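You operate a simulated robot arm through the tools that you are given. There is no shell and no other tool.

The job below is to be done with a simulated two-armed robot. You get a single attempt, and the scene is never put back.

TASK
Screw the lid back on the green-band jar on the top of the bench by the tall stack.

Only the result counts: the job must be done as asked and must still hold three seconds after the hand-in. Knocking over, shifting, dropping, spilling or breaking anything else fails it. Lids that push on must go on centred and level and be pressed home; caps that screw on are set level and turned clockwise until they are tight.

THE ROBOT
Two 7-joint arms with three-finger grippers on one trunk, on a base that moves. Base frame: it is fixed to the floor where the robot stands at the start and does not move with it; the origin is under the middle of the robot, x ahead of it, y to its left, z up. Readings come in m, rad, newtons and seconds.
The left shoulder is at the start at [0.056, 0.154, 0.953], the right one opposite. With the tool pointing down near the work surface each hand reaches from about 0.1 to 0.64 m from the robot's upright axis, wherever it stands, measured 20 degrees to its own side. Places, roughly: green-band jar [1.5, -1.75, 0.75]. Payload 2.69 kg a hand.
The tool frame of a hand sits at the grasp point between the pads (the TCP): z along the fingers, y along the line on which they close. The tips reach 0.029 m beyond it. The gripper opens to 0.12 m; its body begins 0.078 m behind the TCP.
Orientation is that of the tool frame in the base frame, as [roll, pitch, yaw] about the fixed x, y, z axes, in that order (R = Rz(yaw) Ry(pitch) Rx(roll)). With the fingers straight down and closing along the base's y, the tool's x points along the base's -x, its y along +y and its z along -z.

THE INTERFACE
- The arms move only by the tool send_rows. It takes "left_plan", "right_plan" or both (then of equal length, played together; a hand with none holds still); each is a list of rows, each a list of 7 numbers: the turn, a rotation vector about the base's x, y, z in units of 4 degrees (1.0 is 4 degrees), then the shift along the base's x, y, z in units of 30 mm (1.0 is 30 mm), then the gripper command, from -1 (shut) to 1 (fully open), values between in proportion. In form: [[ax, ay, az, dx, dy, dz, jaw], ...]. A call has 1 to 20 rows; each row shifts and turns the commanded pose from where the row before left it. A call with a number of a shift or a turn outside -1 to 1 is refused whole. Rows are played at 5 a second. More than 0.05 m and 0.15 rad between two rows, or a gripper value outside its range, and nothing of the call is played. A pose out of reach is approached as far as the arm can. The call stops where the force on the tool passes 40 N (or 10 N more than at its start, if that is more) or the arm is blocked; 0.2 s more then pass. Each finger travels about 0.1362 m/s and halts on what it meets, pressing with about 30 N; the grip force reading is that of the motor and also rises with nothing between the fingers. The clock runs only during rows and for 0.2 s after the last one: add rows that do not move to give the fingers time. It gives the time, the measured TCP pose, the force on the tool (base axes), the opening and the grip force at its end, in the units of the frame above (readings bear some noise), with the torque about the TCP (base axes, N m) and any sound that the robot's microphone picked up, and new pictures: "pictures" is both (left out), scene, wrist or none (wrist: the cameras of the hands that moved).
- Cameras (640 x 400 px; columns grow to the right, rows downward): "scene" is now at [0.1775, -0.0063, 1.1213]; the picture's right is [-0.06, -1.00, 0.00], its down [-0.35, 0.02, -0.94] and it looks along [0.94, -0.06, -0.35] (base axes); focal length 215 px, centre (320, 200). "left" rides on the left gripper at [0.063, 0, -0.104] in its tool frame; the picture's right is [0.00, 1.00, 0.00], its down [-0.83, 0.00, -0.56] and it looks along [-0.56, 0.00, 0.83] (tool axes); focal length 275 px, centre (320, 200). "right" rides on the right gripper at [0.063, 0, -0.104] in its tool frame; the picture's right is [0.00, 1.00, 0.00], its down [-0.83, 0.00, -0.56] and it looks along [-0.56, 0.00, 0.83] (tool axes); focal length 275 px, centre (320, 200). There is no depth. A picture from a camera that has moved, and an enlarged one, comes with that camera's place and axes in the base frame and with its lens.
- raise_lower(by): moves the trunk up (or, below 0, down) by that many m; the arms and the scene camera ride with it, the base frame stays. It gives what a move gives, with no picture.
- roll_base(legs): drives the robot by 1 to 6 legs, each [ahead, left, turn to the left] in m, m and rad, along the robot's own axes; the way and the turn of a leg run together, so that a leg with both is an arc; at most 1.5 m and 3.142 rad a leg. The arms and the cameras ride along, it lands a little off, and it stops where it bumps. It gives what a move gives, and a new picture of the scene camera.
- turn_head(pan, tilt): turns the head with the scene camera to pan (to the left, within 1.396 rad either way) and tilt (down, from -0.506 to 1.204), counted from straight ahead of the robot (the tilt from the chest, where the trunk bows). It gives what a move gives, and a new picture of the scene camera.
- close_up(camera, box): a new picture of the part [left, top, right, bottom] of that camera's present view, enlarged. It takes no simulated time.
- sign_off(): hands the job in; it is judged then, once.

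Places have to be worked out from the pictures, the camera data and where the tool is seen. Open the grippers and draw the arms clear of the work before you hand the job in, unless the task says otherwise.

The tools are called after "Request:" as a command line: name --argument value ..., lists and objects as JSON in quotes. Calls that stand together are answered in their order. send_rows: Moves the arms, as the interface text tells. Its arguments: {"type":"object","properties":{"left_plan":{"type":"array"},"right_plan":{"type":"array"},"pictures":{"type":"string","enum":["both","scene","wrist","none"]}},"required":[]} The other tools are called the same way: raise_lower (by) moves the trunk up or down; roll_base (legs) drives the base; turn_head (pan, tilt) turns the head that bears the scene camera; close_up (camera, box) takes an enlarged picture of a part of a camera's view; sign_off () hands the job in.

At the start:

```text
clock: 0.0
left_ee_pos: [0.4251, 0.1998, 1.029]
left_ee_rot: [-3.141, 0.001, -3.14]
left_ft_force: [0.5, -0.3, -0.4]
left_moment: [0.0, -0.02, 0.01]
left_gripper_width: 0.1199
left_grip_force: 0.1
right_ee_pos: [0.3831, -0.1371, 1.0532]
right_ee_rot: [-3.14, 0.0, -3.141]
right_ft_force: [-0.1, 0.7, -0.5]
right_moment: [-0.02, -0.01, 0.02]
right_gripper_width: 0.1201
right_grip_force: 0.0
trunk travel left (down, up): [-0.325, 0.113]
robot x, y, heading: [-0.0005, 0.0015, -0.002]
head pan, tilt (commanded): [-0.063, 0.356]
```

scene: 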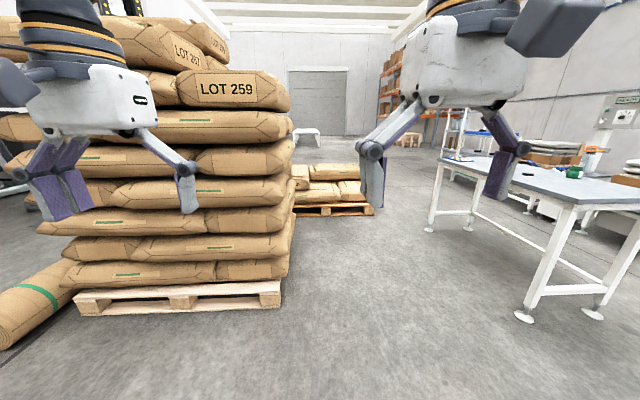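
right: 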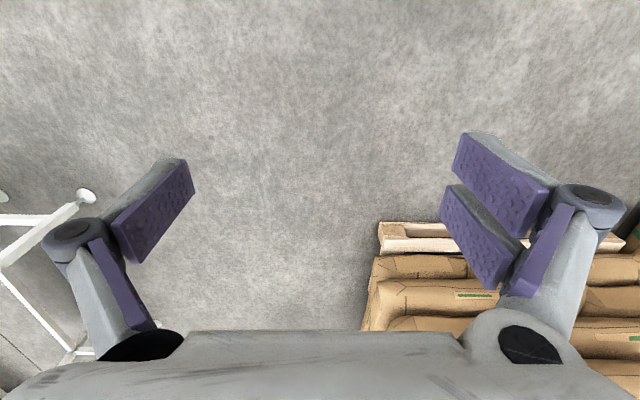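
left: 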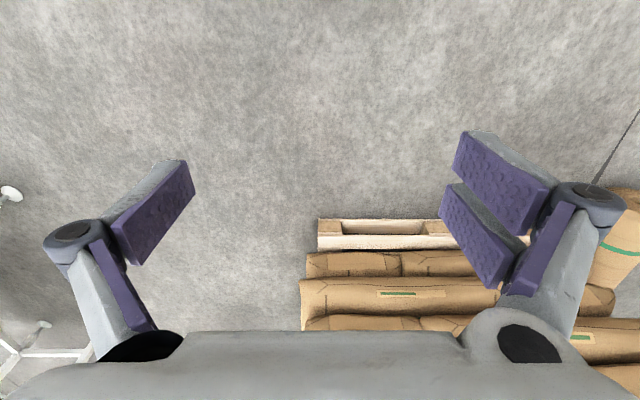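

The bench stands to the right with something green on it. I turn the head toward it for a better look before driving.

Request:
turn_head --pan -0.85 --tilt 0.3

```text
clock: 1.1
left_ee_pos: [0.4233, 0.1993, 1.0301]
left_ee_rot: [3.141, 0.001, 3.141]
left_ft_force: [-0.3, 0.2, 0.0]
left_moment: [0.05, -0.03, 0.04]
left_gripper_width: 0.12
left_grip_force: 0.0
right_ee_pos: [0.383, -0.1366, 1.0535]
right_ee_rot: [3.141, -0.001, -3.14]
right_ft_force: [0.2, 0.0, -0.4]
right_moment: [0.0, -0.02, 0.03]
right_gripper_width: 0.1202
right_grip_force: 0.0
trunk travel left (down, up): [-0.325, 0.113]
robot x, y, heading: [0.0003, -0.0016, 0.003]
head pan, tilt (commanded): [-0.85, 0.3]
camera scene: at [0.1463, -0.0705, 1.1264], right [-0.75, -0.66, 0.0], down [-0.2, 0.22, -0.96], along [0.63, -0.72, -0.3], focal length 215 px, centre (320, 200)
```

scene: 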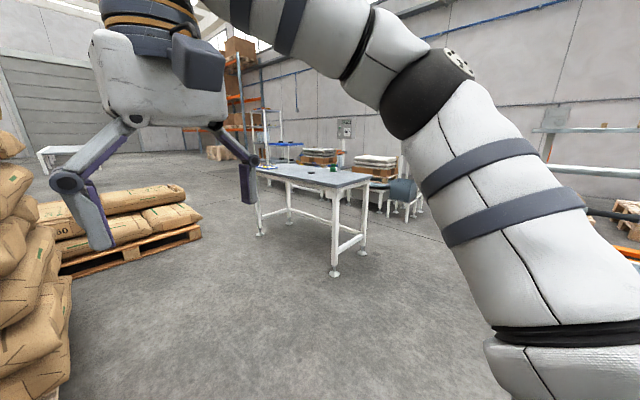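

Request:
close_up --camera "scene" --box '[230, 120, 430, 245]'

```text
3.20 times, centred on (330, 182) of scene
camera zoom: at [0.1463, -0.0705, 1.1264], right [-0.75, -0.66, 0.0], down [-0.2, 0.22, -0.96], along [0.63, -0.72, -0.3], focal length 687 px, centre (288, 256)
```

zoom: 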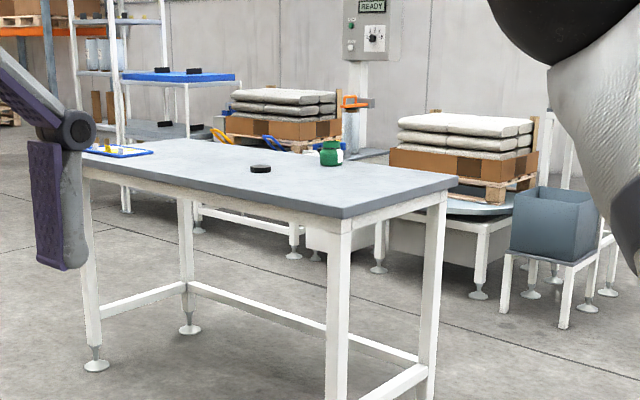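

The bench spans roughly x 1.1–2.2, y −1.3 to −1.95 with its top near z 0.72. The open green jar stands near its rear edge and a black lid lies in front of it. I turn to face the bench and drive to an intermediate spot in front of it.

Request:
roll_base --legs '[[0, 0, -1.57], [0.3, 1.45, 0]]'

Request:
turn_head --pan 0.0 --tilt 0.4

```text
clock: 16.1
left_ee_pos: [1.6425, -0.7153, 1.0295]
left_ee_rot: [-3.141, 0.001, 1.574]
left_ft_force: [-0.3, -0.2, -0.5]
left_moment: [-0.03, 0.0, 0.01]
left_gripper_width: 0.1199
left_grip_force: 0.0
right_ee_pos: [1.3047, -0.6738, 1.0546]
right_ee_rot: [3.14, -0.001, 1.573]
right_ft_force: [-0.9, -0.6, -0.9]
right_moment: [0.0, -0.03, 0.03]
right_gripper_width: 0.12
right_grip_force: 0.1
trunk travel left (down, up): [-0.325, 0.113]
robot x, y, heading: [1.4459, -0.2915, -1.566]
head pan, tilt (commanded): [-0.85, 0.3]
camera scene: at [1.3707, -0.4404, 1.1264], right [-0.66, 0.75, 0.0], down [0.22, 0.2, -0.96], along [-0.72, -0.63, -0.3], focal length 215 px, centre (320, 200)
```

scene: 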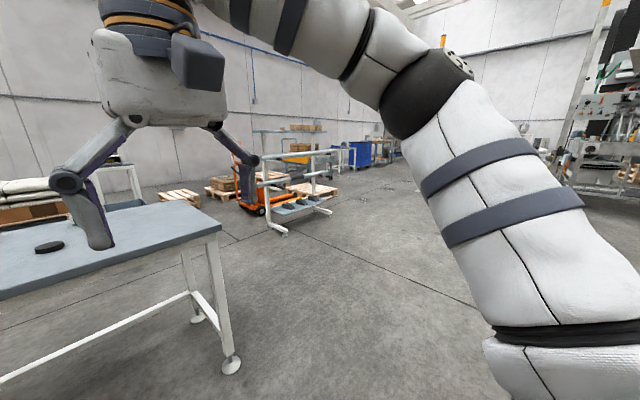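

```text
clock: 17.3
left_ee_pos: [1.6415, -0.7162, 1.0304]
left_ee_rot: [3.14, -0.001, 1.572]
left_ft_force: [-0.3, -0.6, 0.0]
left_moment: [0.02, 0.01, 0.0]
left_gripper_width: 0.1202
left_grip_force: 0.0
right_ee_pos: [1.3058, -0.6745, 1.055]
right_ee_rot: [-3.141, 0.002, 1.574]
right_ft_force: [-0.7, -0.5, 0.8]
right_moment: [-0.01, 0.0, 0.0]
right_gripper_width: 0.1202
right_grip_force: 0.0
trunk travel left (down, up): [-0.325, 0.113]
robot x, y, heading: [1.4396, -0.2913, -1.572]
head pan, tilt (commanded): [0.0, 0.4]
camera scene: at [1.4408, -0.4713, 1.1172], right [-1.0, 0.0, 0.0], down [0.0, 0.39, -0.92], along [0.0, -0.92, -0.39], focal length 215 px, centre (320, 200)
```

scene: 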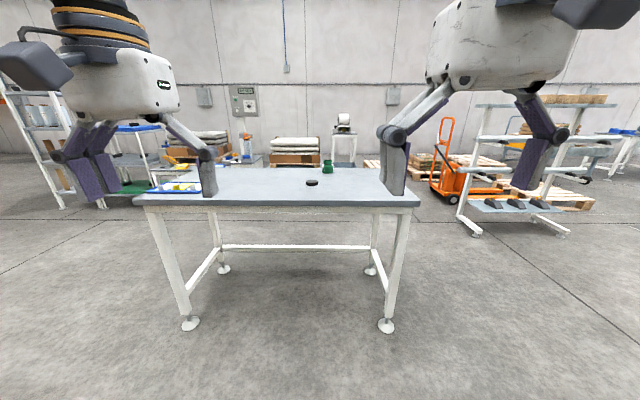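

Request:
close_up --camera "scene" --box '[220, 120, 420, 245]'

```text
3.20 times, centred on (320, 182) of scene
camera zoom: at [1.4408, -0.4713, 1.1172], right [-1.0, 0.0, 0.0], down [0.0, 0.39, -0.92], along [0.0, -0.92, -0.39], focal length 687 px, centre (320, 256)
```

zoom: 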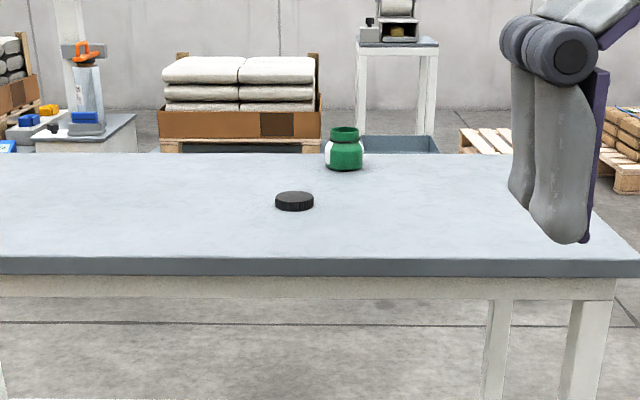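

The jar (about 0.075 m wide, mouth about 0.05 m) stands near [1.39, −1.76] and the lid lies near [1.48, −1.55]; the bench front edge is around y −1.34. I look down to see the shape of my own base before moving in.

Request:
turn_head --pan 0.0 --tilt 1.2

```text
clock: 18.4
left_ee_pos: [1.6413, -0.7162, 1.0289]
left_ee_rot: [-3.14, 0.0, 1.573]
left_ft_force: [-0.3, 0.6, -1.3]
left_moment: [0.01, 0.0, -0.01]
left_gripper_width: 0.12
left_grip_force: 0.1
right_ee_pos: [1.3056, -0.6732, 1.0539]
right_ee_rot: [-3.141, 0.001, 1.572]
right_ft_force: [-0.8, 0.0, -1.0]
right_moment: [0.01, 0.0, 0.01]
right_gripper_width: 0.12
right_grip_force: 0.0
trunk travel left (down, up): [-0.325, 0.113]
robot x, y, heading: [1.4463, -0.2874, -1.57]
head pan, tilt (commanded): [0.0, 1.201]
camera scene: at [1.4408, -0.4346, 1.0544], right [-1.0, 0.0, 0.0], down [0.0, 0.93, -0.36], along [0.0, -0.36, -0.93], focal length 215 px, centre (320, 200)
```

scene: 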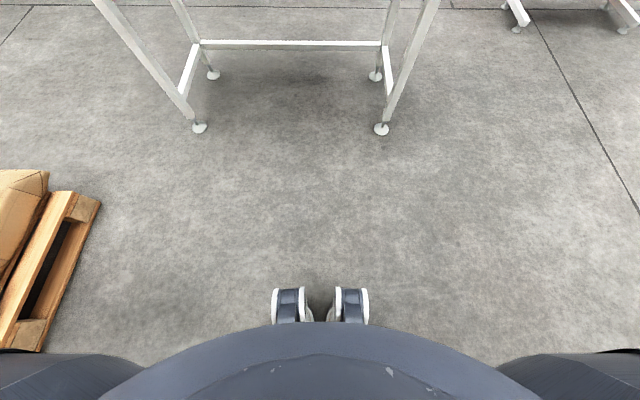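

My base front reaches only about 0.15 m ahead of the axis, and the bench front is open. I drive nearer, staying about 0.13 m short of the edge, and look at the jar and lid.

Request:
roll_base --legs '[[0.7, 0.15, 0]]'

Request:
turn_head --pan -0.2 --tilt 0.65

```text
clock: 22.4
left_ee_pos: [1.8019, -1.4174, 1.0298]
left_ee_rot: [3.141, 0.001, 1.58]
left_ft_force: [-0.2, -0.9, -0.3]
left_moment: [0.03, 0.02, 0.0]
left_gripper_width: 0.1198
left_grip_force: 0.0
right_ee_pos: [1.4642, -1.3781, 1.0536]
right_ee_rot: [-3.14, 0.001, 1.579]
right_ft_force: [0.1, -0.5, 0.0]
right_moment: [0.03, -0.04, 0.01]
right_gripper_width: 0.12
right_grip_force: 0.1
trunk travel left (down, up): [-0.325, 0.113]
robot x, y, heading: [1.5976, -0.9943, -1.561]
head pan, tilt (commanded): [0.0, 1.201]
camera scene: at [1.5977, -1.1375, 1.0543], right [-1.0, -0.01, 0.0], down [-0.01, 0.93, -0.36], along [0.0, -0.36, -0.93], focal length 215 px, centre (320, 200)
```

scene: 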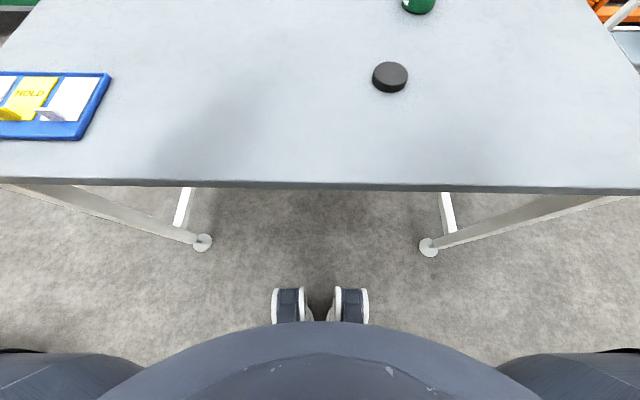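

```text
clock: 23.3
left_ee_pos: [1.8015, -1.4171, 1.0306]
left_ee_rot: [3.141, 0.0, 1.58]
left_ft_force: [-0.1, -0.1, 0.1]
left_moment: [0.02, 0.01, 0.0]
left_gripper_width: 0.1202
left_grip_force: 0.0
right_ee_pos: [1.4648, -1.3782, 1.0542]
right_ee_rot: [-3.141, 0.003, 1.58]
right_ft_force: [0.3, -0.3, 0.4]
right_moment: [-0.01, -0.01, 0.02]
right_gripper_width: 0.1202
right_grip_force: 0.1
trunk travel left (down, up): [-0.325, 0.113]
robot x, y, heading: [1.5974, -0.9948, -1.564]
head pan, tilt (commanded): [-0.201, 0.649]
camera scene: at [1.5807, -1.1666, 1.0946], right [-0.98, 0.19, 0.0], down [0.12, 0.59, -0.8], along [-0.15, -0.78, -0.61], focal length 215 px, centre (320, 200)
```

scene: 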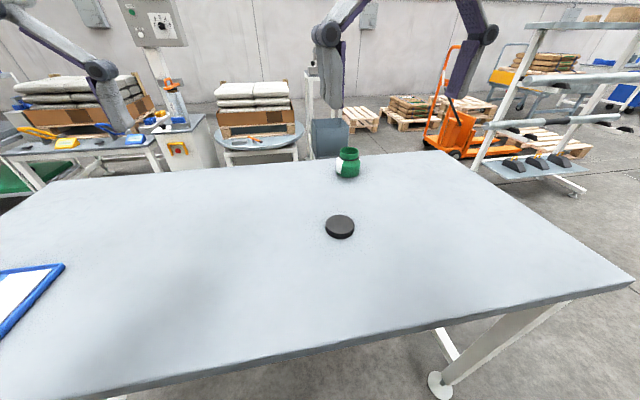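

The lid lies at about [1.475, −1.49], upright-looking dark disc; the jar is at about [1.39, −1.72]. I bring the right hand over the lid at z≈0.92 and look with the wrist camera.

Request:
send_rows --right_plan '[[0, 0, 0, 0.06, -0.74, -0.9, 1], [0, 0, 0, 0.06, -0.74, -0.9, 1], [0, 0, 0, 0.06, -0.74, -0.9, 1], [0, 0, 0, 0.06, -0.74, -0.9, 1], [0, 0, 0, 0.06, -0.74, -0.9, 1], [0, 0, 0, 0, 0, 0, 1]]' --pictures "both"

```text
clock: 24.7
left_ee_pos: [1.8, -1.4164, 1.0296]
left_ee_rot: [-3.141, 0.0, 1.579]
left_ft_force: [-0.9, 0.9, 0.5]
left_moment: [-0.01, 0.01, 0.01]
left_gripper_width: 0.1198
left_grip_force: 0.0
right_ee_pos: [1.4729, -1.4892, 0.9197]
right_ee_rot: [3.14, 0.0, 1.58]
right_ft_force: [0.1, -0.3, 0.0]
right_moment: [0.01, 0.02, -0.02]
right_gripper_width: 0.12
right_grip_force: 0.0
trunk travel left (down, up): [-0.325, 0.113]
robot x, y, heading: [1.6002, -0.991, -1.564]
head pan, tilt (commanded): [-0.201, 0.649]
camera scene: at [1.5805, -1.1664, 1.0947], right [-0.98, 0.19, 0.0], down [0.12, 0.59, -0.8], along [-0.15, -0.78, -0.6], focal length 215 px, centre (320, 200)
camera right: at [1.4722, -1.4265, 1.0234], right [1.0, 0.01, 0.0], down [0.01, -0.83, 0.56], along [0.01, -0.56, -0.83], focal length 275 px, centre (320, 200)
```

scene: 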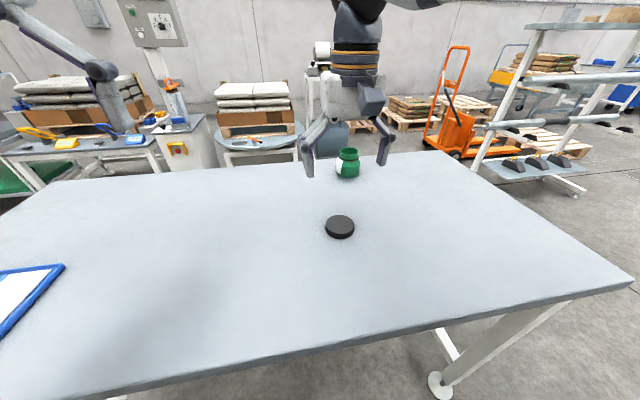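
right: 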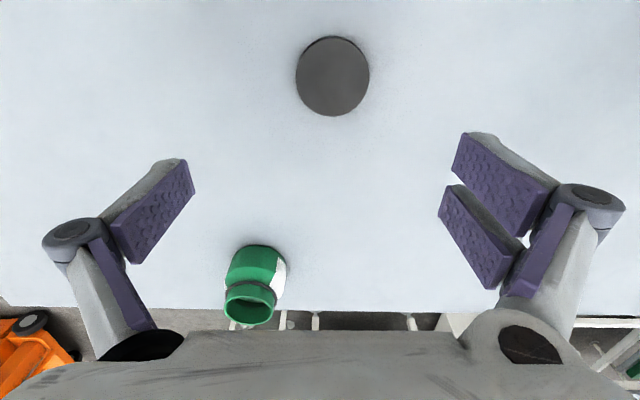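

The lid shows in the wrist camera. I enlarge both the lid and the jar to check the lid's orientation and the jar's neck.

Request:
close_up --camera "right" --box '[270, 20, 398, 130]'

Request:
close_up --camera "right" --box '[190, 220, 320, 335]'

Request:
close_up --camera "scene" --box '[290, 130, 410, 250]'

```text
3.64 times, centred on (334, 75) of right
camera zoom: at [1.4722, -1.4265, 1.0234], right [1.0, 0.01, 0.0], down [0.01, -0.83, 0.56], along [0.01, -0.56, -0.83], focal length 1001 px, centre (269, 654)
```

zoom: 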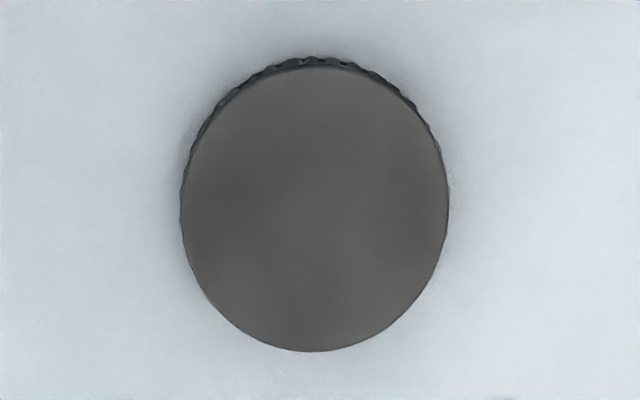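

```text
3.48 times, centred on (255, 278) of right
camera zoom: at [1.4722, -1.4265, 1.0234], right [1.0, 0.01, 0.0], down [0.01, -0.83, 0.56], along [0.01, -0.56, -0.83], focal length 958 px, centre (546, -70)
```

zoom: 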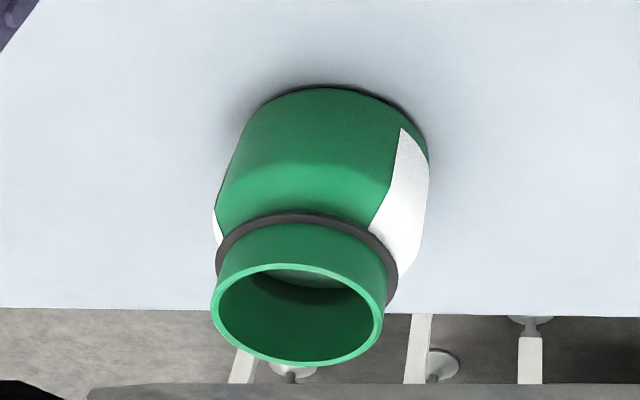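

```text
3.33 times, centred on (350, 190) of scene
camera zoom: at [1.5805, -1.1664, 1.0947], right [-0.98, 0.19, 0.0], down [0.12, 0.59, -0.8], along [-0.15, -0.78, -0.6], focal length 716 px, centre (220, 233)
```

zoom: 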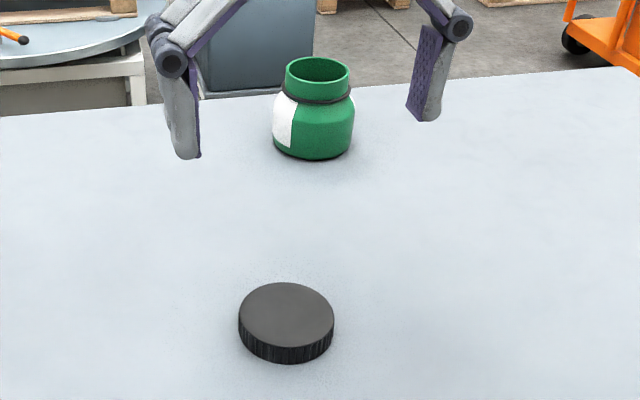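

The lid is top-up, about 0.059 m across with its top near z 0.79 at [1.4835, −1.467]; the table is near 0.775 and the jar rim (0.053 m across) is near [1.398, −1.687, 0.847]. I centre the right hand over the lid and lower to z≈0.86 for a check.

Request:
send_rows --right_plan '[[0, 0, 0, 0.177, 0.37, -0.67, 1], [0, 0, 0, 0.177, 0.37, -0.67, 1], [0, 0, 0, 0, 0, -0.67, 1], [0, 0, 0, 0, 0, 0, 1]]' --pictures "both"

```text
clock: 25.7
left_ee_pos: [1.7995, -1.4168, 1.03]
left_ee_rot: [-3.142, 0.0, 1.58]
left_ft_force: [-0.1, 0.3, -0.5]
left_moment: [-0.01, 0.0, 0.02]
left_gripper_width: 0.1198
left_grip_force: 0.1
right_ee_pos: [1.4833, -1.4672, 0.8596]
right_ee_rot: [3.141, 0.001, 1.579]
right_ft_force: [0.5, -0.4, -0.1]
right_moment: [-0.02, 0.0, -0.01]
right_gripper_width: 0.1202
right_grip_force: 0.0
trunk travel left (down, up): [-0.325, 0.113]
robot x, y, heading: [1.5983, -0.9953, -1.563]
head pan, tilt (commanded): [-0.201, 0.649]
camera scene: at [1.5806, -1.1665, 1.0947], right [-0.98, 0.19, 0.0], down [0.12, 0.59, -0.8], along [-0.15, -0.78, -0.6], focal length 215 px, centre (320, 200)
camera right: at [1.483, -1.4041, 0.9625], right [1.0, 0.01, 0.0], down [0.01, -0.83, 0.56], along [0.01, -0.56, -0.83], focal length 275 px, centre (320, 200)
```

scene: 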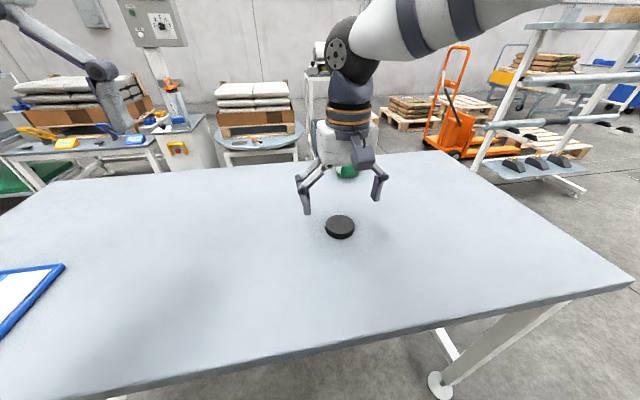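
right: 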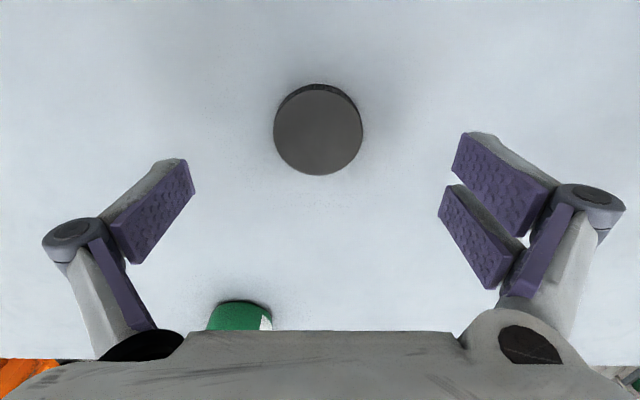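

The lid is centred under the hand (≈[1.4826, −1.4685], top z≈0.785). I descend to TCP z 0.812 and check before closing.

Request:
send_rows --right_plan '[[0, 0, 0, -0.02, -0.04, -0.8, 1], [0, 0, 0, 0, 0, -0.8, 1], [0, 0, 0, 0, 0, 0, 1]]' --pictures "wrist"

Request:
close_up --camera "scene" --box '[280, 150, 400, 250]'

```text
clock: 26.5
left_ee_pos: [1.8011, -1.4172, 1.0289]
left_ee_rot: [-3.141, 0.0, 1.58]
left_ft_force: [-0.3, 0.2, 0.2]
left_moment: [0.03, 0.0, 0.01]
left_gripper_width: 0.12
left_grip_force: 0.0
right_ee_pos: [1.4834, -1.4689, 0.8119]
right_ee_rot: [3.141, 0.001, 1.581]
right_ft_force: [-0.3, 0.4, -0.8]
right_moment: [-0.01, -0.03, -0.03]
right_gripper_width: 0.1198
right_grip_force: 0.1
trunk travel left (down, up): [-0.325, 0.113]
robot x, y, heading: [1.5986, -0.9931, -1.564]
head pan, tilt (commanded): [-0.201, 0.649]
camera right: at [1.4824, -1.4052, 0.9147], right [1.0, 0.01, 0.0], down [0.01, -0.83, 0.56], along [0.01, -0.56, -0.83], focal length 275 px, centre (320, 200)
```

right: 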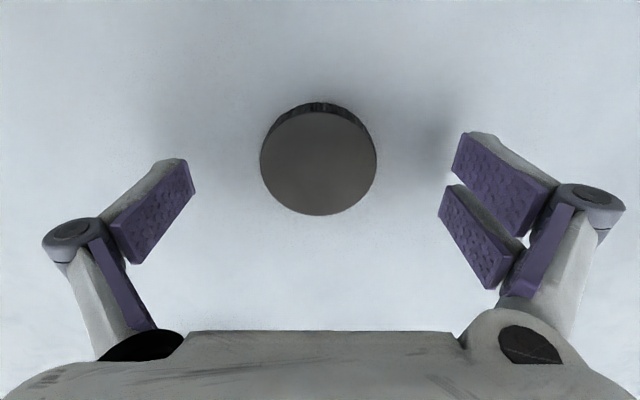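

```text
4.00 times, centred on (340, 200) of scene
camera zoom: at [1.5806, -1.1665, 1.0947], right [-0.98, 0.19, 0.0], down [0.12, 0.59, -0.8], along [-0.15, -0.78, -0.6], focal length 859 px, centre (240, 200)
```

zoom: 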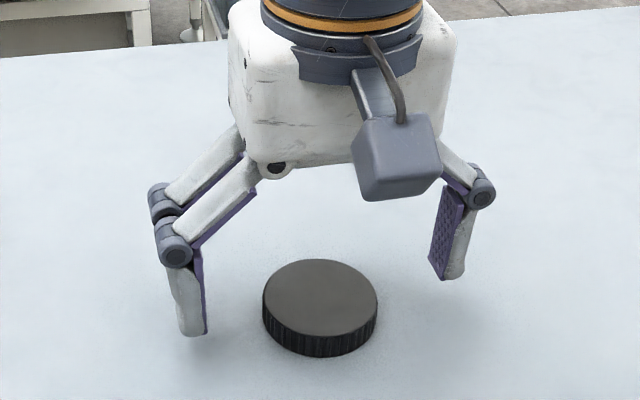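

Fingertips are still just above lid-top height with clearance on both sides. I creep down 9 mm more and watch the force.

Request:
send_rows --right_plan '[[0, 0, 0, 0, 0, -0.1, 1], [0, 0, 0, 0, 0, -0.1, 1], [0, 0, 0, 0, 0, -0.1, 1], [0, 0, 0, 0, 0, 0, 1]]' --pictures "none"

Request:
close_up --camera "scene" --box '[280, 150, 400, 250]'

```text
clock: 27.5
left_ee_pos: [1.8018, -1.4165, 1.0301]
left_ee_rot: [3.14, 0.001, 1.578]
left_ft_force: [-0.2, -0.9, 0.2]
left_moment: [-0.02, 0.0, -0.01]
left_gripper_width: 0.1197
left_grip_force: 0.1
right_ee_pos: [1.4827, -1.4693, 0.8031]
right_ee_rot: [3.141, 0.002, 1.581]
right_ft_force: [-0.4, -0.2, -0.3]
right_moment: [-0.02, -0.04, 0.0]
right_gripper_width: 0.1201
right_grip_force: 0.0
trunk travel left (down, up): [-0.325, 0.113]
robot x, y, heading: [1.6003, -0.9944, -1.56]
head pan, tilt (commanded): [-0.201, 0.649]
```

```text
4.00 times, centred on (340, 200) of scene
camera zoom: at [1.5806, -1.1666, 1.0947], right [-0.98, 0.19, 0.0], down [0.12, 0.59, -0.8], along [-0.15, -0.78, -0.6], focal length 859 px, centre (240, 200)
```

zoom: 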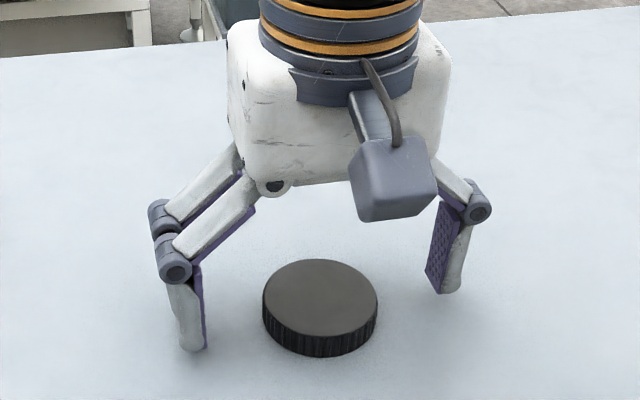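

No contact yet, tips a few mm above the table. I partly close to about 0.07 m to see how the tips travel before gripping.

Request:
send_rows --right_plan '[[0, 0, 0, 0, 0, 0, 0.2], [0, 0, 0, 0, 0, 0, 0.2], [0, 0, 0, 0, 0, 0, 0.2]]' --pictures "wrist"

Request:
close_up --camera "scene" --box '[280, 150, 400, 250]'

```text
clock: 28.3
left_ee_pos: [1.8022, -1.4147, 1.0301]
left_ee_rot: [3.142, 0.002, 1.579]
left_ft_force: [0.1, 0.6, -0.2]
left_moment: [0.0, 0.0, -0.01]
left_gripper_width: 0.12
left_grip_force: 0.1
right_ee_pos: [1.4852, -1.4695, 0.8031]
right_ee_rot: [3.14, 0.007, 1.578]
right_ft_force: [1.7, -6.3, 28.8]
right_moment: [-0.04, -0.24, -0.16]
right_gripper_width: 0.0756
right_grip_force: 9.2
trunk travel left (down, up): [-0.325, 0.113]
robot x, y, heading: [1.5973, -0.9957, -1.563]
head pan, tilt (commanded): [-0.201, 0.649]
camera right: at [1.4834, -1.4047, 0.9073], right [1.0, 0.01, 0.0], down [0.01, -0.83, 0.56], along [0.01, -0.56, -0.83], focal length 275 px, centre (320, 200)
```

right: 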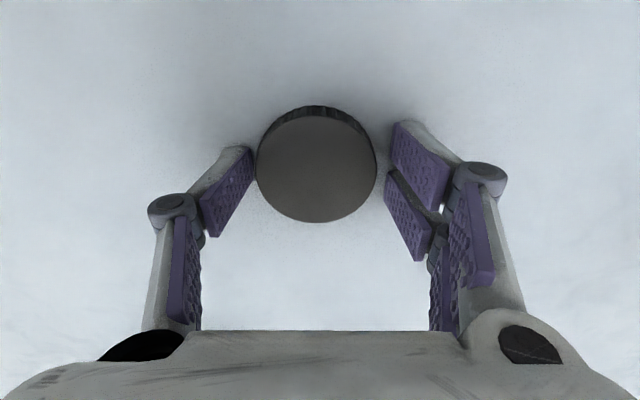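

```text
4.00 times, centred on (340, 200) of scene
camera zoom: at [1.581, -1.1652, 1.0951], right [-0.98, 0.19, 0.0], down [0.11, 0.59, -0.8], along [-0.15, -0.78, -0.6], focal length 859 px, centre (240, 200)
```

zoom: 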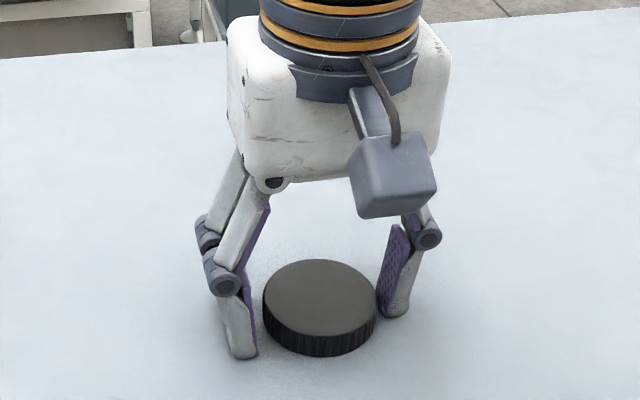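

Closing swings the tips downward and they now press the table (29 N). I lift about 7 mm and then narrow to about 0.066 m.

Request:
send_rows --right_plan '[[0, 0, 0, 0, 0, 0.23, 0.25], [0, 0, 0, 0, 0, 0, 0.25], [0, 0, 0, 0, 0, 0, 0.12], [0, 0, 0, 0, 0, 0, 0.12]]' --pictures "wrist"

Request:
close_up --camera "scene" --box '[280, 150, 400, 250]'

```text
clock: 29.3
left_ee_pos: [1.801, -1.4165, 1.0298]
left_ee_rot: [-3.141, 0.001, 1.579]
left_ft_force: [0.3, 0.7, -0.8]
left_moment: [-0.01, 0.0, 0.02]
left_gripper_width: 0.1199
left_grip_force: 0.1
right_ee_pos: [1.483, -1.468, 0.8086]
right_ee_rot: [3.14, 0.0, 1.578]
right_ft_force: [-0.3, -1.0, 0.2]
right_moment: [-0.03, -0.03, -0.01]
right_gripper_width: 0.0672
right_grip_force: 0.1
trunk travel left (down, up): [-0.325, 0.113]
robot x, y, heading: [1.5983, -0.9971, -1.564]
head pan, tilt (commanded): [-0.201, 0.649]
camera right: at [1.4828, -1.4048, 0.9123], right [1.0, 0.01, 0.0], down [0.01, -0.83, 0.56], along [0.01, -0.56, -0.83], focal length 275 px, centre (320, 200)
```

right: 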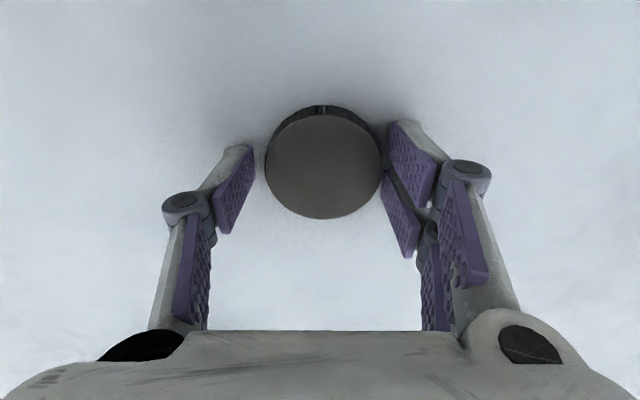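

```text
4.00 times, centred on (340, 200) of scene
camera zoom: at [1.5806, -1.1666, 1.0946], right [-0.98, 0.19, 0.0], down [0.12, 0.59, -0.8], along [-0.15, -0.78, -0.6], focal length 859 px, centre (240, 200)
```

zoom: 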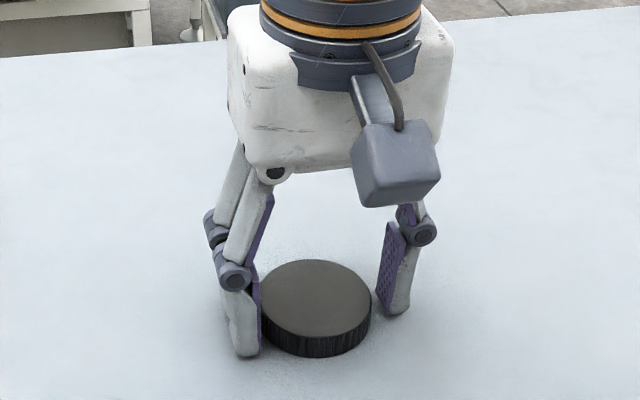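

No contact force now and the lid is between the pads. I close to grip it.

Request:
send_rows --right_plan '[[0, 0, 0, 0, 0, 0, -0.2], [0, 0, 0, 0, 0, 0, -0.6], [0, 0, 0, 0, 0, 0, -1], [0, 0, 0, 0, 0, 0, -1], [0, 0, 0, 0, 0, 0, -1]]' --pictures "wrist"

Request:
close_up --camera "scene" --box '[280, 150, 400, 250]'

```text
clock: 30.5
left_ee_pos: [1.8004, -1.4164, 1.0299]
left_ee_rot: [-3.141, 0.0, 1.578]
left_ft_force: [-0.2, 0.5, -0.5]
left_moment: [0.02, 0.03, 0.01]
left_gripper_width: 0.1199
left_grip_force: 0.0
right_ee_pos: [1.484, -1.4678, 0.8082]
right_ee_rot: [-3.141, 0.001, 1.58]
right_ft_force: [-0.1, -0.2, -0.8]
right_moment: [0.0, -0.04, 0.01]
right_gripper_width: 0.0544
right_grip_force: 29.5
trunk travel left (down, up): [-0.325, 0.113]
robot x, y, heading: [1.5961, -0.9983, -1.565]
head pan, tilt (commanded): [-0.201, 0.649]
camera right: at [1.4828, -1.4049, 0.9125], right [1.0, 0.01, 0.0], down [0.01, -0.83, 0.56], along [0.01, -0.56, -0.83], focal length 275 px, centre (320, 200)
```

right: 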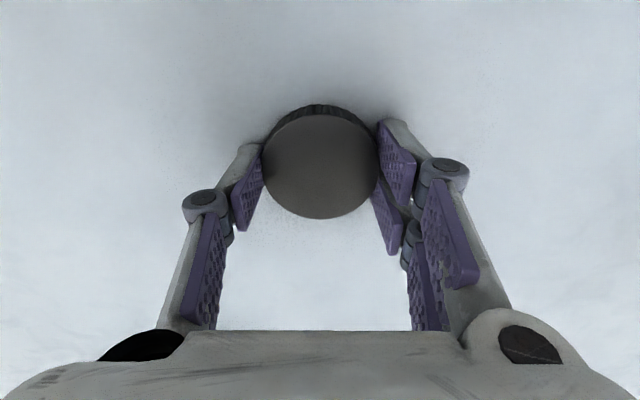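

```text
4.00 times, centred on (340, 200) of scene
camera zoom: at [1.5806, -1.1666, 1.0947], right [-0.98, 0.19, 0.0], down [0.12, 0.59, -0.8], along [-0.15, -0.78, -0.6], focal length 859 px, centre (240, 200)
```

zoom: 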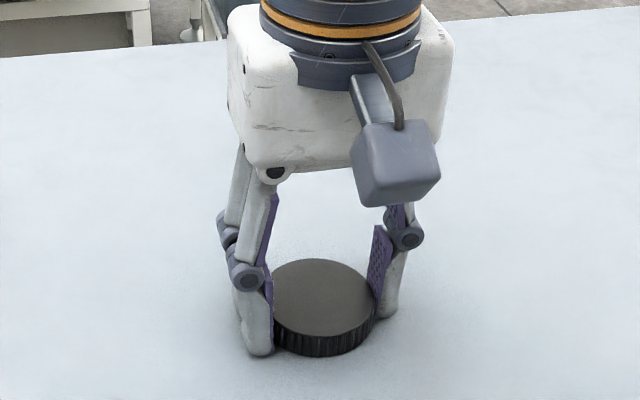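

Gripped at 30 N with the lid centred. I lift it straight up about 0.09 m and inspect that it hangs level.

Request:
send_rows --right_plan '[[0, 0, 0, 0, 0, 0.3, -1], [0, 0, 0, 0, 0, 0.7, -1], [0, 0, 0, 0, 0, 1, -1], [0, 0, 0, 0, 0, 1, -1], [0, 0, 0, 0, 0, 0, -1]]' --pictures "wrist"

Request:
close_up --camera "scene" --box '[270, 80, 410, 200]'

```text
clock: 31.7
left_ee_pos: [1.801, -1.4157, 1.0294]
left_ee_rot: [3.139, -0.002, 1.58]
left_ft_force: [0.0, -0.1, -0.2]
left_moment: [0.02, -0.01, 0.0]
left_gripper_width: 0.1201
left_grip_force: 0.1
right_ee_pos: [1.4841, -1.4678, 0.8995]
right_ee_rot: [-3.141, -0.001, 1.581]
right_ft_force: [-0.7, 0.7, -0.3]
right_moment: [0.01, -0.01, -0.02]
right_gripper_width: 0.0547
right_grip_force: 30.3
trunk travel left (down, up): [-0.325, 0.113]
robot x, y, heading: [1.6003, -0.9963, -1.561]
head pan, tilt (commanded): [-0.201, 0.649]
camera right: at [1.4828, -1.4043, 1.0035], right [1.0, 0.01, 0.0], down [0.01, -0.83, 0.56], along [0.01, -0.56, -0.83], focal length 275 px, centre (320, 200)
```

right: 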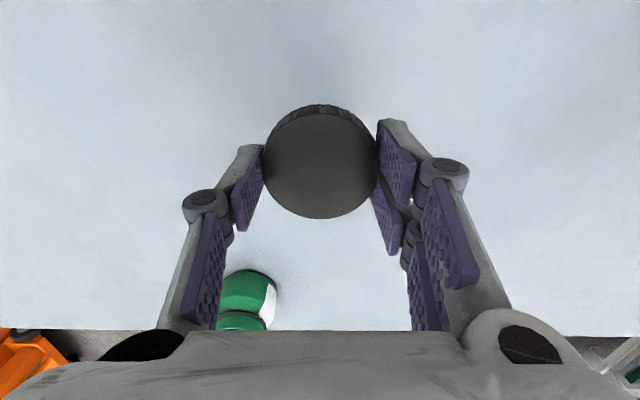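

```text
3.33 times, centred on (340, 140) of scene
camera zoom: at [1.5806, -1.1666, 1.0946], right [-0.98, 0.19, 0.0], down [0.12, 0.59, -0.8], along [-0.15, -0.78, -0.6], focal length 716 px, centre (253, 400)
```

zoom: 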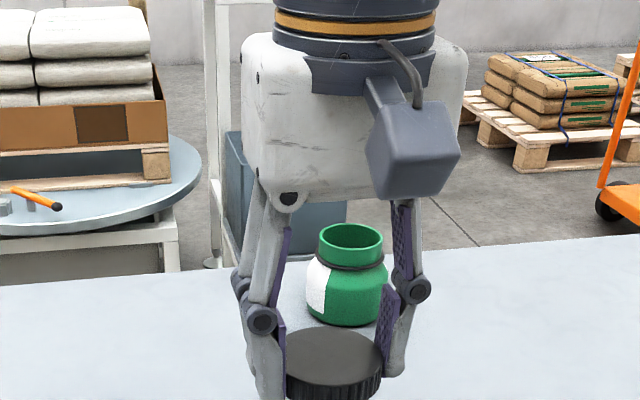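

The lid is firmly held and level. Since the jar is nearer the bench's right end (x≈1.05), I raise the hand, back off, and drive round to face the bench end, checking the view before the last approach.

Request:
send_rows --right_plan '[[0, 0, 0, 0, 0, 1, -1], [0, 0, 0, 0, 0, 1, -1], [0, 0, 0, 0, 0, 1, -1], [0, 0, 0, 0, 0, 1, -1], [0, 0, 0, 0, 0.8, 0, -1], [0, 0, 0, 0, 0.8, 0, -1], [0, 0, 0, 0, 0, 0, -1]]' --pictures "none"

Request:
roll_base --legs '[[-0.35, 0, 0], [0, -1.25, 0]]'

Request:
turn_head --pan 0.3 --tilt 0.5

```text
clock: 33.3
left_ee_pos: [1.8019, -1.4162, 1.0296]
left_ee_rot: [-3.141, 0.0, 1.58]
left_ft_force: [-0.5, 0.3, -0.5]
left_moment: [-0.01, -0.03, 0.0]
left_gripper_width: 0.1201
left_grip_force: 0.1
right_ee_pos: [1.4818, -1.4194, 1.0198]
right_ee_rot: [-3.141, 0.001, 1.58]
right_ft_force: [0.5, -0.4, 0.1]
right_moment: [-0.02, 0.0, 0.01]
right_gripper_width: 0.0546
right_grip_force: 30.4
trunk travel left (down, up): [-0.325, 0.113]
robot x, y, heading: [1.5975, -0.9943, -1.564]
head pan, tilt (commanded): [-0.201, 0.649]
```

```text
clock: 45.0
left_ee_pos: [0.5516, -1.0824, 1.0303]
left_ee_rot: [3.142, 0.001, 1.593]
left_ft_force: [0.1, 0.4, -0.2]
left_moment: [0.01, 0.01, 0.0]
left_gripper_width: 0.12
left_grip_force: 0.0
right_ee_pos: [0.2337, -1.0893, 1.0187]
right_ee_rot: [3.141, 0.001, 1.591]
right_ft_force: [-1.0, -0.8, -0.4]
right_moment: [0.05, 0.0, 0.0]
right_gripper_width: 0.0548
right_grip_force: 29.7
trunk travel left (down, up): [-0.325, 0.113]
robot x, y, heading: [0.3438, -0.6622, -1.549]
head pan, tilt (commanded): [-0.201, 0.649]
camera scene: at [0.3277, -0.8342, 1.0947], right [-0.98, 0.18, 0.0], down [0.11, 0.59, -0.8], along [-0.14, -0.78, -0.6], focal length 215 px, centre (320, 200)
```

scene: 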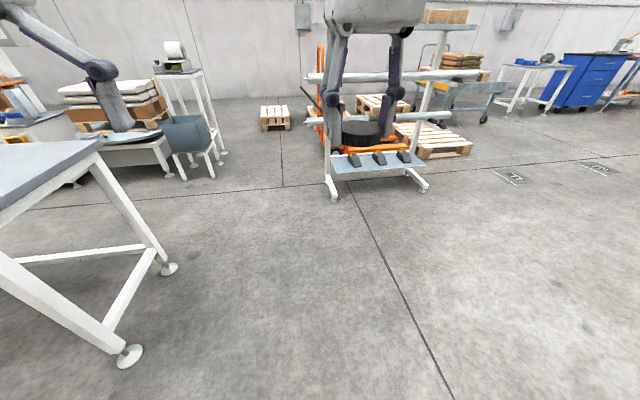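

```text
clock: 46.0
left_ee_pos: [0.5521, -1.0818, 1.029]
left_ee_rot: [3.141, 0.0, 1.593]
left_ft_force: [-0.1, 0.1, -0.6]
left_moment: [0.01, 0.0, -0.03]
left_gripper_width: 0.1198
left_grip_force: 0.0
right_ee_pos: [0.2343, -1.0886, 1.0188]
right_ee_rot: [-3.141, 0.002, 1.594]
right_ft_force: [-0.4, -0.6, -1.2]
right_moment: [-0.02, -0.02, -0.01]
right_gripper_width: 0.0545
right_grip_force: 29.7
trunk travel left (down, up): [-0.325, 0.113]
robot x, y, heading: [0.3411, -0.6619, -1.552]
head pan, tilt (commanded): [0.3, 0.499]
camera scene: at [0.372, -0.8351, 1.108], right [-0.95, -0.32, 0.0], down [-0.15, 0.45, -0.88], along [0.28, -0.83, -0.48], focal length 215 px, centre (320, 200)
```

scene: 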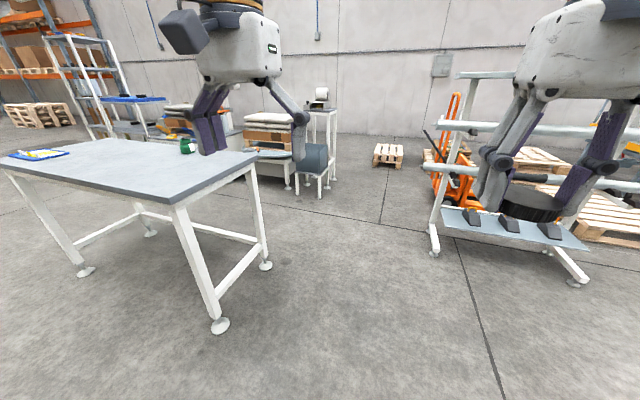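

The floor at the bench end is clear; bench end edge is at x≈1.03, its top spanning y≈−1.26 to −1.76. I turn to face +x and slide to y≈−1.55, keeping back from the edge for now.

Request:
roll_base --legs '[[0, 0, 1.552], [0, -0.89, 0]]'

Request:
turn_head --pan 0.0 --tilt 0.6

```text
clock: 56.9
left_ee_pos: [0.7708, -1.3451, 1.0298]
left_ee_rot: [-3.142, 0.0, -3.139]
left_ft_force: [-1.2, 0.8, -1.1]
left_moment: [-0.02, 0.0, 0.02]
left_gripper_width: 0.1203
left_grip_force: 0.1
right_ee_pos: [0.7737, -1.664, 1.0198]
right_ee_rot: [-3.142, 0.001, -3.139]
right_ft_force: [0.2, 0.6, 0.2]
right_moment: [0.01, 0.01, 0.01]
right_gripper_width: 0.0546
right_grip_force: 30.0
trunk travel left (down, up): [-0.325, 0.113]
robot x, y, heading: [0.3512, -1.5486, 0.001]
head pan, tilt (commanded): [0.3, 0.499]
camera scene: at [0.519, -1.5198, 1.108], right [0.3, -0.95, 0.0], down [-0.46, -0.14, -0.88], along [0.84, 0.26, -0.48], focal length 215 px, centre (320, 200)
```

scene: 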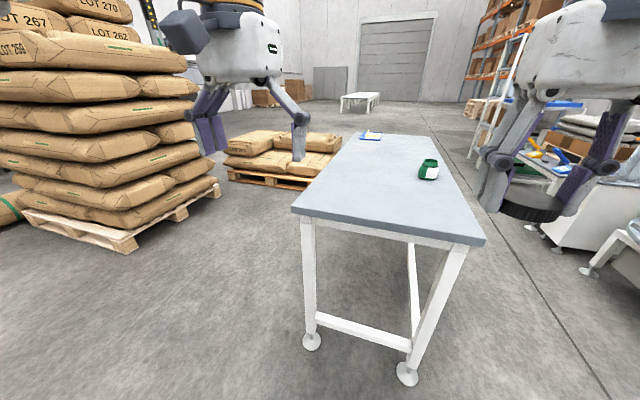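

```text
clock: 57.7
left_ee_pos: [0.7714, -1.3457, 1.0295]
left_ee_rot: [-3.141, 0.0, -3.137]
left_ft_force: [-0.3, -0.2, 0.1]
left_moment: [0.02, 0.02, 0.02]
left_gripper_width: 0.1201
left_grip_force: 0.1
right_ee_pos: [0.7729, -1.6648, 1.0206]
right_ee_rot: [-3.141, 0.001, -3.141]
right_ft_force: [-0.1, 1.2, 0.8]
right_moment: [0.01, 0.0, 0.0]
right_gripper_width: 0.0547
right_grip_force: 29.9
trunk travel left (down, up): [-0.325, 0.113]
robot x, y, heading: [0.3506, -1.5481, 0.006]
head pan, tilt (commanded): [0.0, 0.6]
camera scene: at [0.5205, -1.5465, 1.099], right [0.0, -1.0, 0.0], down [-0.56, 0.0, -0.83], along [0.83, 0.0, -0.56], focal length 215 px, centre (320, 200)
```

scene: 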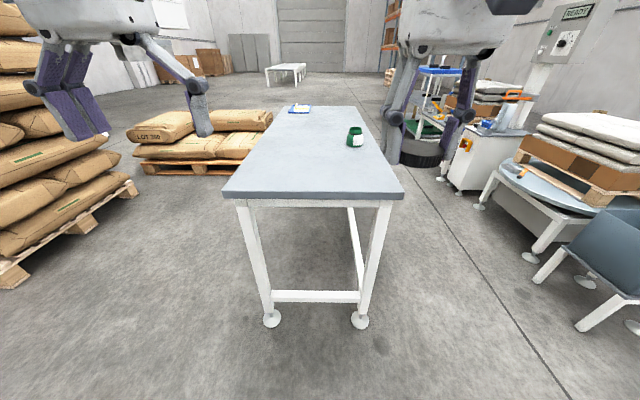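

The bench end edge is at x≈1.04 and the jar is ahead-right of me. I drive 0.48 m ahead, leaving about 0.06 m between my base front and the bench edge.

Request:
roll_base --legs '[[0.48, 0, -0.003]]'

Request:
turn_head --pan -0.25 --tilt 0.75

```text
clock: 60.6
left_ee_pos: [1.2507, -1.3487, 1.0309]
left_ee_rot: [3.142, 0.002, 3.138]
left_ft_force: [-0.3, 0.8, -0.1]
left_moment: [-0.01, 0.0, -0.01]
left_gripper_width: 0.1201
left_grip_force: 0.1
right_ee_pos: [1.2489, -1.6676, 1.0189]
right_ee_rot: [3.14, -0.002, 3.138]
right_ft_force: [-0.2, -0.3, 0.9]
right_moment: [0.02, 0.01, 0.0]
right_gripper_width: 0.0549
right_grip_force: 30.2
trunk travel left (down, up): [-0.325, 0.113]
robot x, y, heading: [0.8244, -1.5499, -0.004]
head pan, tilt (commanded): [0.0, 0.6]
camera scene: at [0.9981, -1.5479, 1.0989], right [0.0, -1.0, 0.0], down [-0.57, 0.0, -0.82], along [0.82, 0.0, -0.57], focal length 215 px, centre (320, 200)
```

scene: 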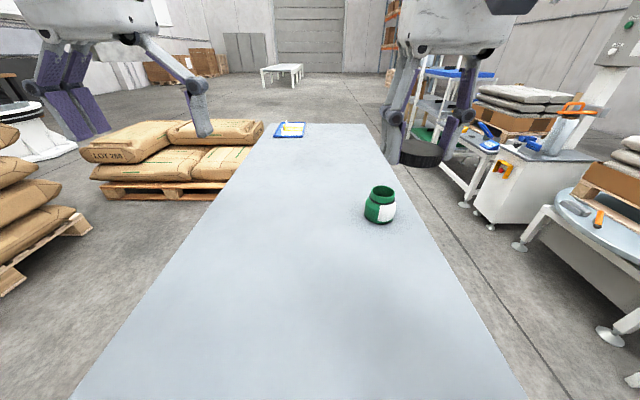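

```text
clock: 61.3
left_ee_pos: [1.2489, -1.3493, 1.0303]
left_ee_rot: [3.141, 0.0, 3.138]
left_ft_force: [-0.1, -0.1, 0.0]
left_moment: [-0.03, -0.01, 0.0]
left_gripper_width: 0.1201
left_grip_force: 0.1
right_ee_pos: [1.2484, -1.6679, 1.0195]
right_ee_rot: [3.141, 0.002, 3.138]
right_ft_force: [0.3, -0.4, -0.4]
right_moment: [0.0, -0.02, 0.01]
right_gripper_width: 0.0548
right_grip_force: 29.9
trunk travel left (down, up): [-0.325, 0.113]
robot x, y, heading: [0.8245, -1.5456, -0.003]
head pan, tilt (commanded): [-0.25, 0.75]
camera scene: at [0.9896, -1.5682, 1.0861], right [-0.25, -0.97, 0.0], down [-0.66, 0.17, -0.73], along [0.71, -0.18, -0.68], focal length 215 px, centre (320, 200)
```

scene: 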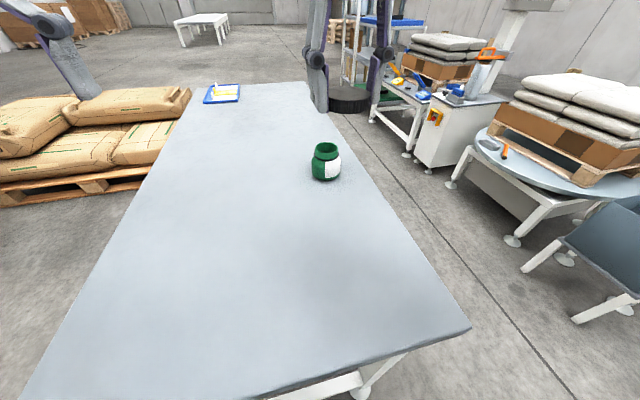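

Request:
close_up --camera "scene" --box '[276, 120, 376, 200]'

Request:
close_up --camera "right" --box '[0, 0, 640, 400]'

```text
5.00 times, centred on (326, 160) of scene
camera zoom: at [0.9896, -1.5682, 1.0861], right [-0.25, -0.97, 0.0], down [-0.66, 0.17, -0.73], along [0.71, -0.18, -0.68], focal length 1073 px, centre (290, 400)
```

zoom: 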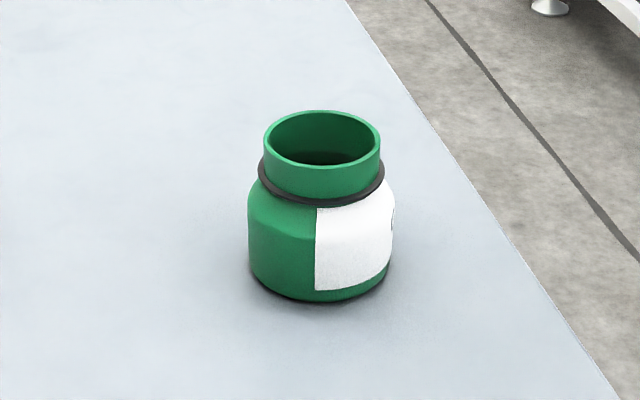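

```text
1.00 times, centred on (320, 200) of right (not enlarged: the box is as wide or as high as the picture)
camera zoom: at [1.1859, -1.6666, 1.1229], right [0.0, 1.0, 0.0], down [0.83, 0.0, 0.56], along [0.56, 0.0, -0.83], focal length 275 px, centre (320, 200)
```

zoom: 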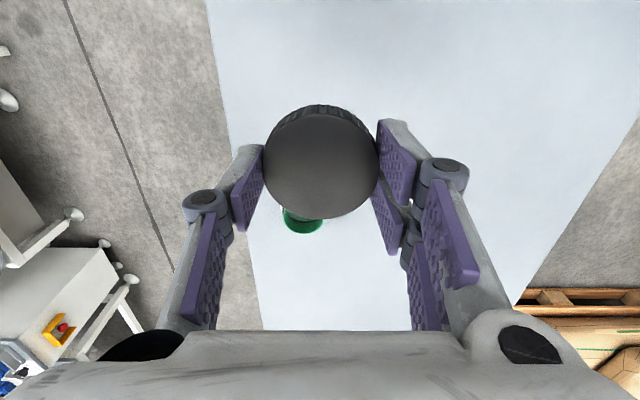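

Jar axis is near [1.400, −1.689] with rim z≈0.845. I enlarge the wrist view of the held lid to learn its exact offset in the hand.

Request:
close_up --camera "right" --box '[240, 90, 400, 230]'

```text
2.86 times, centred on (320, 160) of right
camera zoom: at [1.1859, -1.6666, 1.1229], right [0.0, 1.0, 0.0], down [0.83, 0.0, 0.56], along [0.56, 0.0, -0.83], focal length 786 px, centre (320, 314)
```

zoom: 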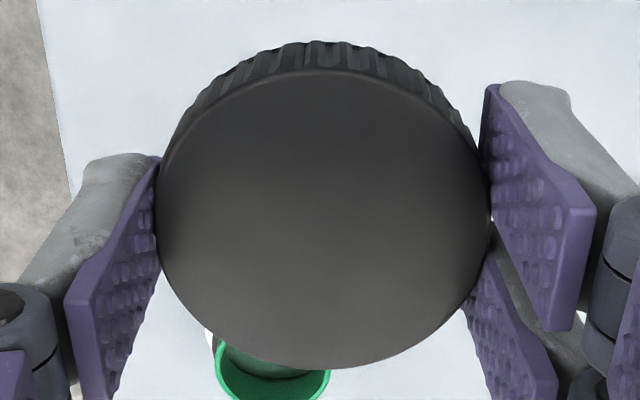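

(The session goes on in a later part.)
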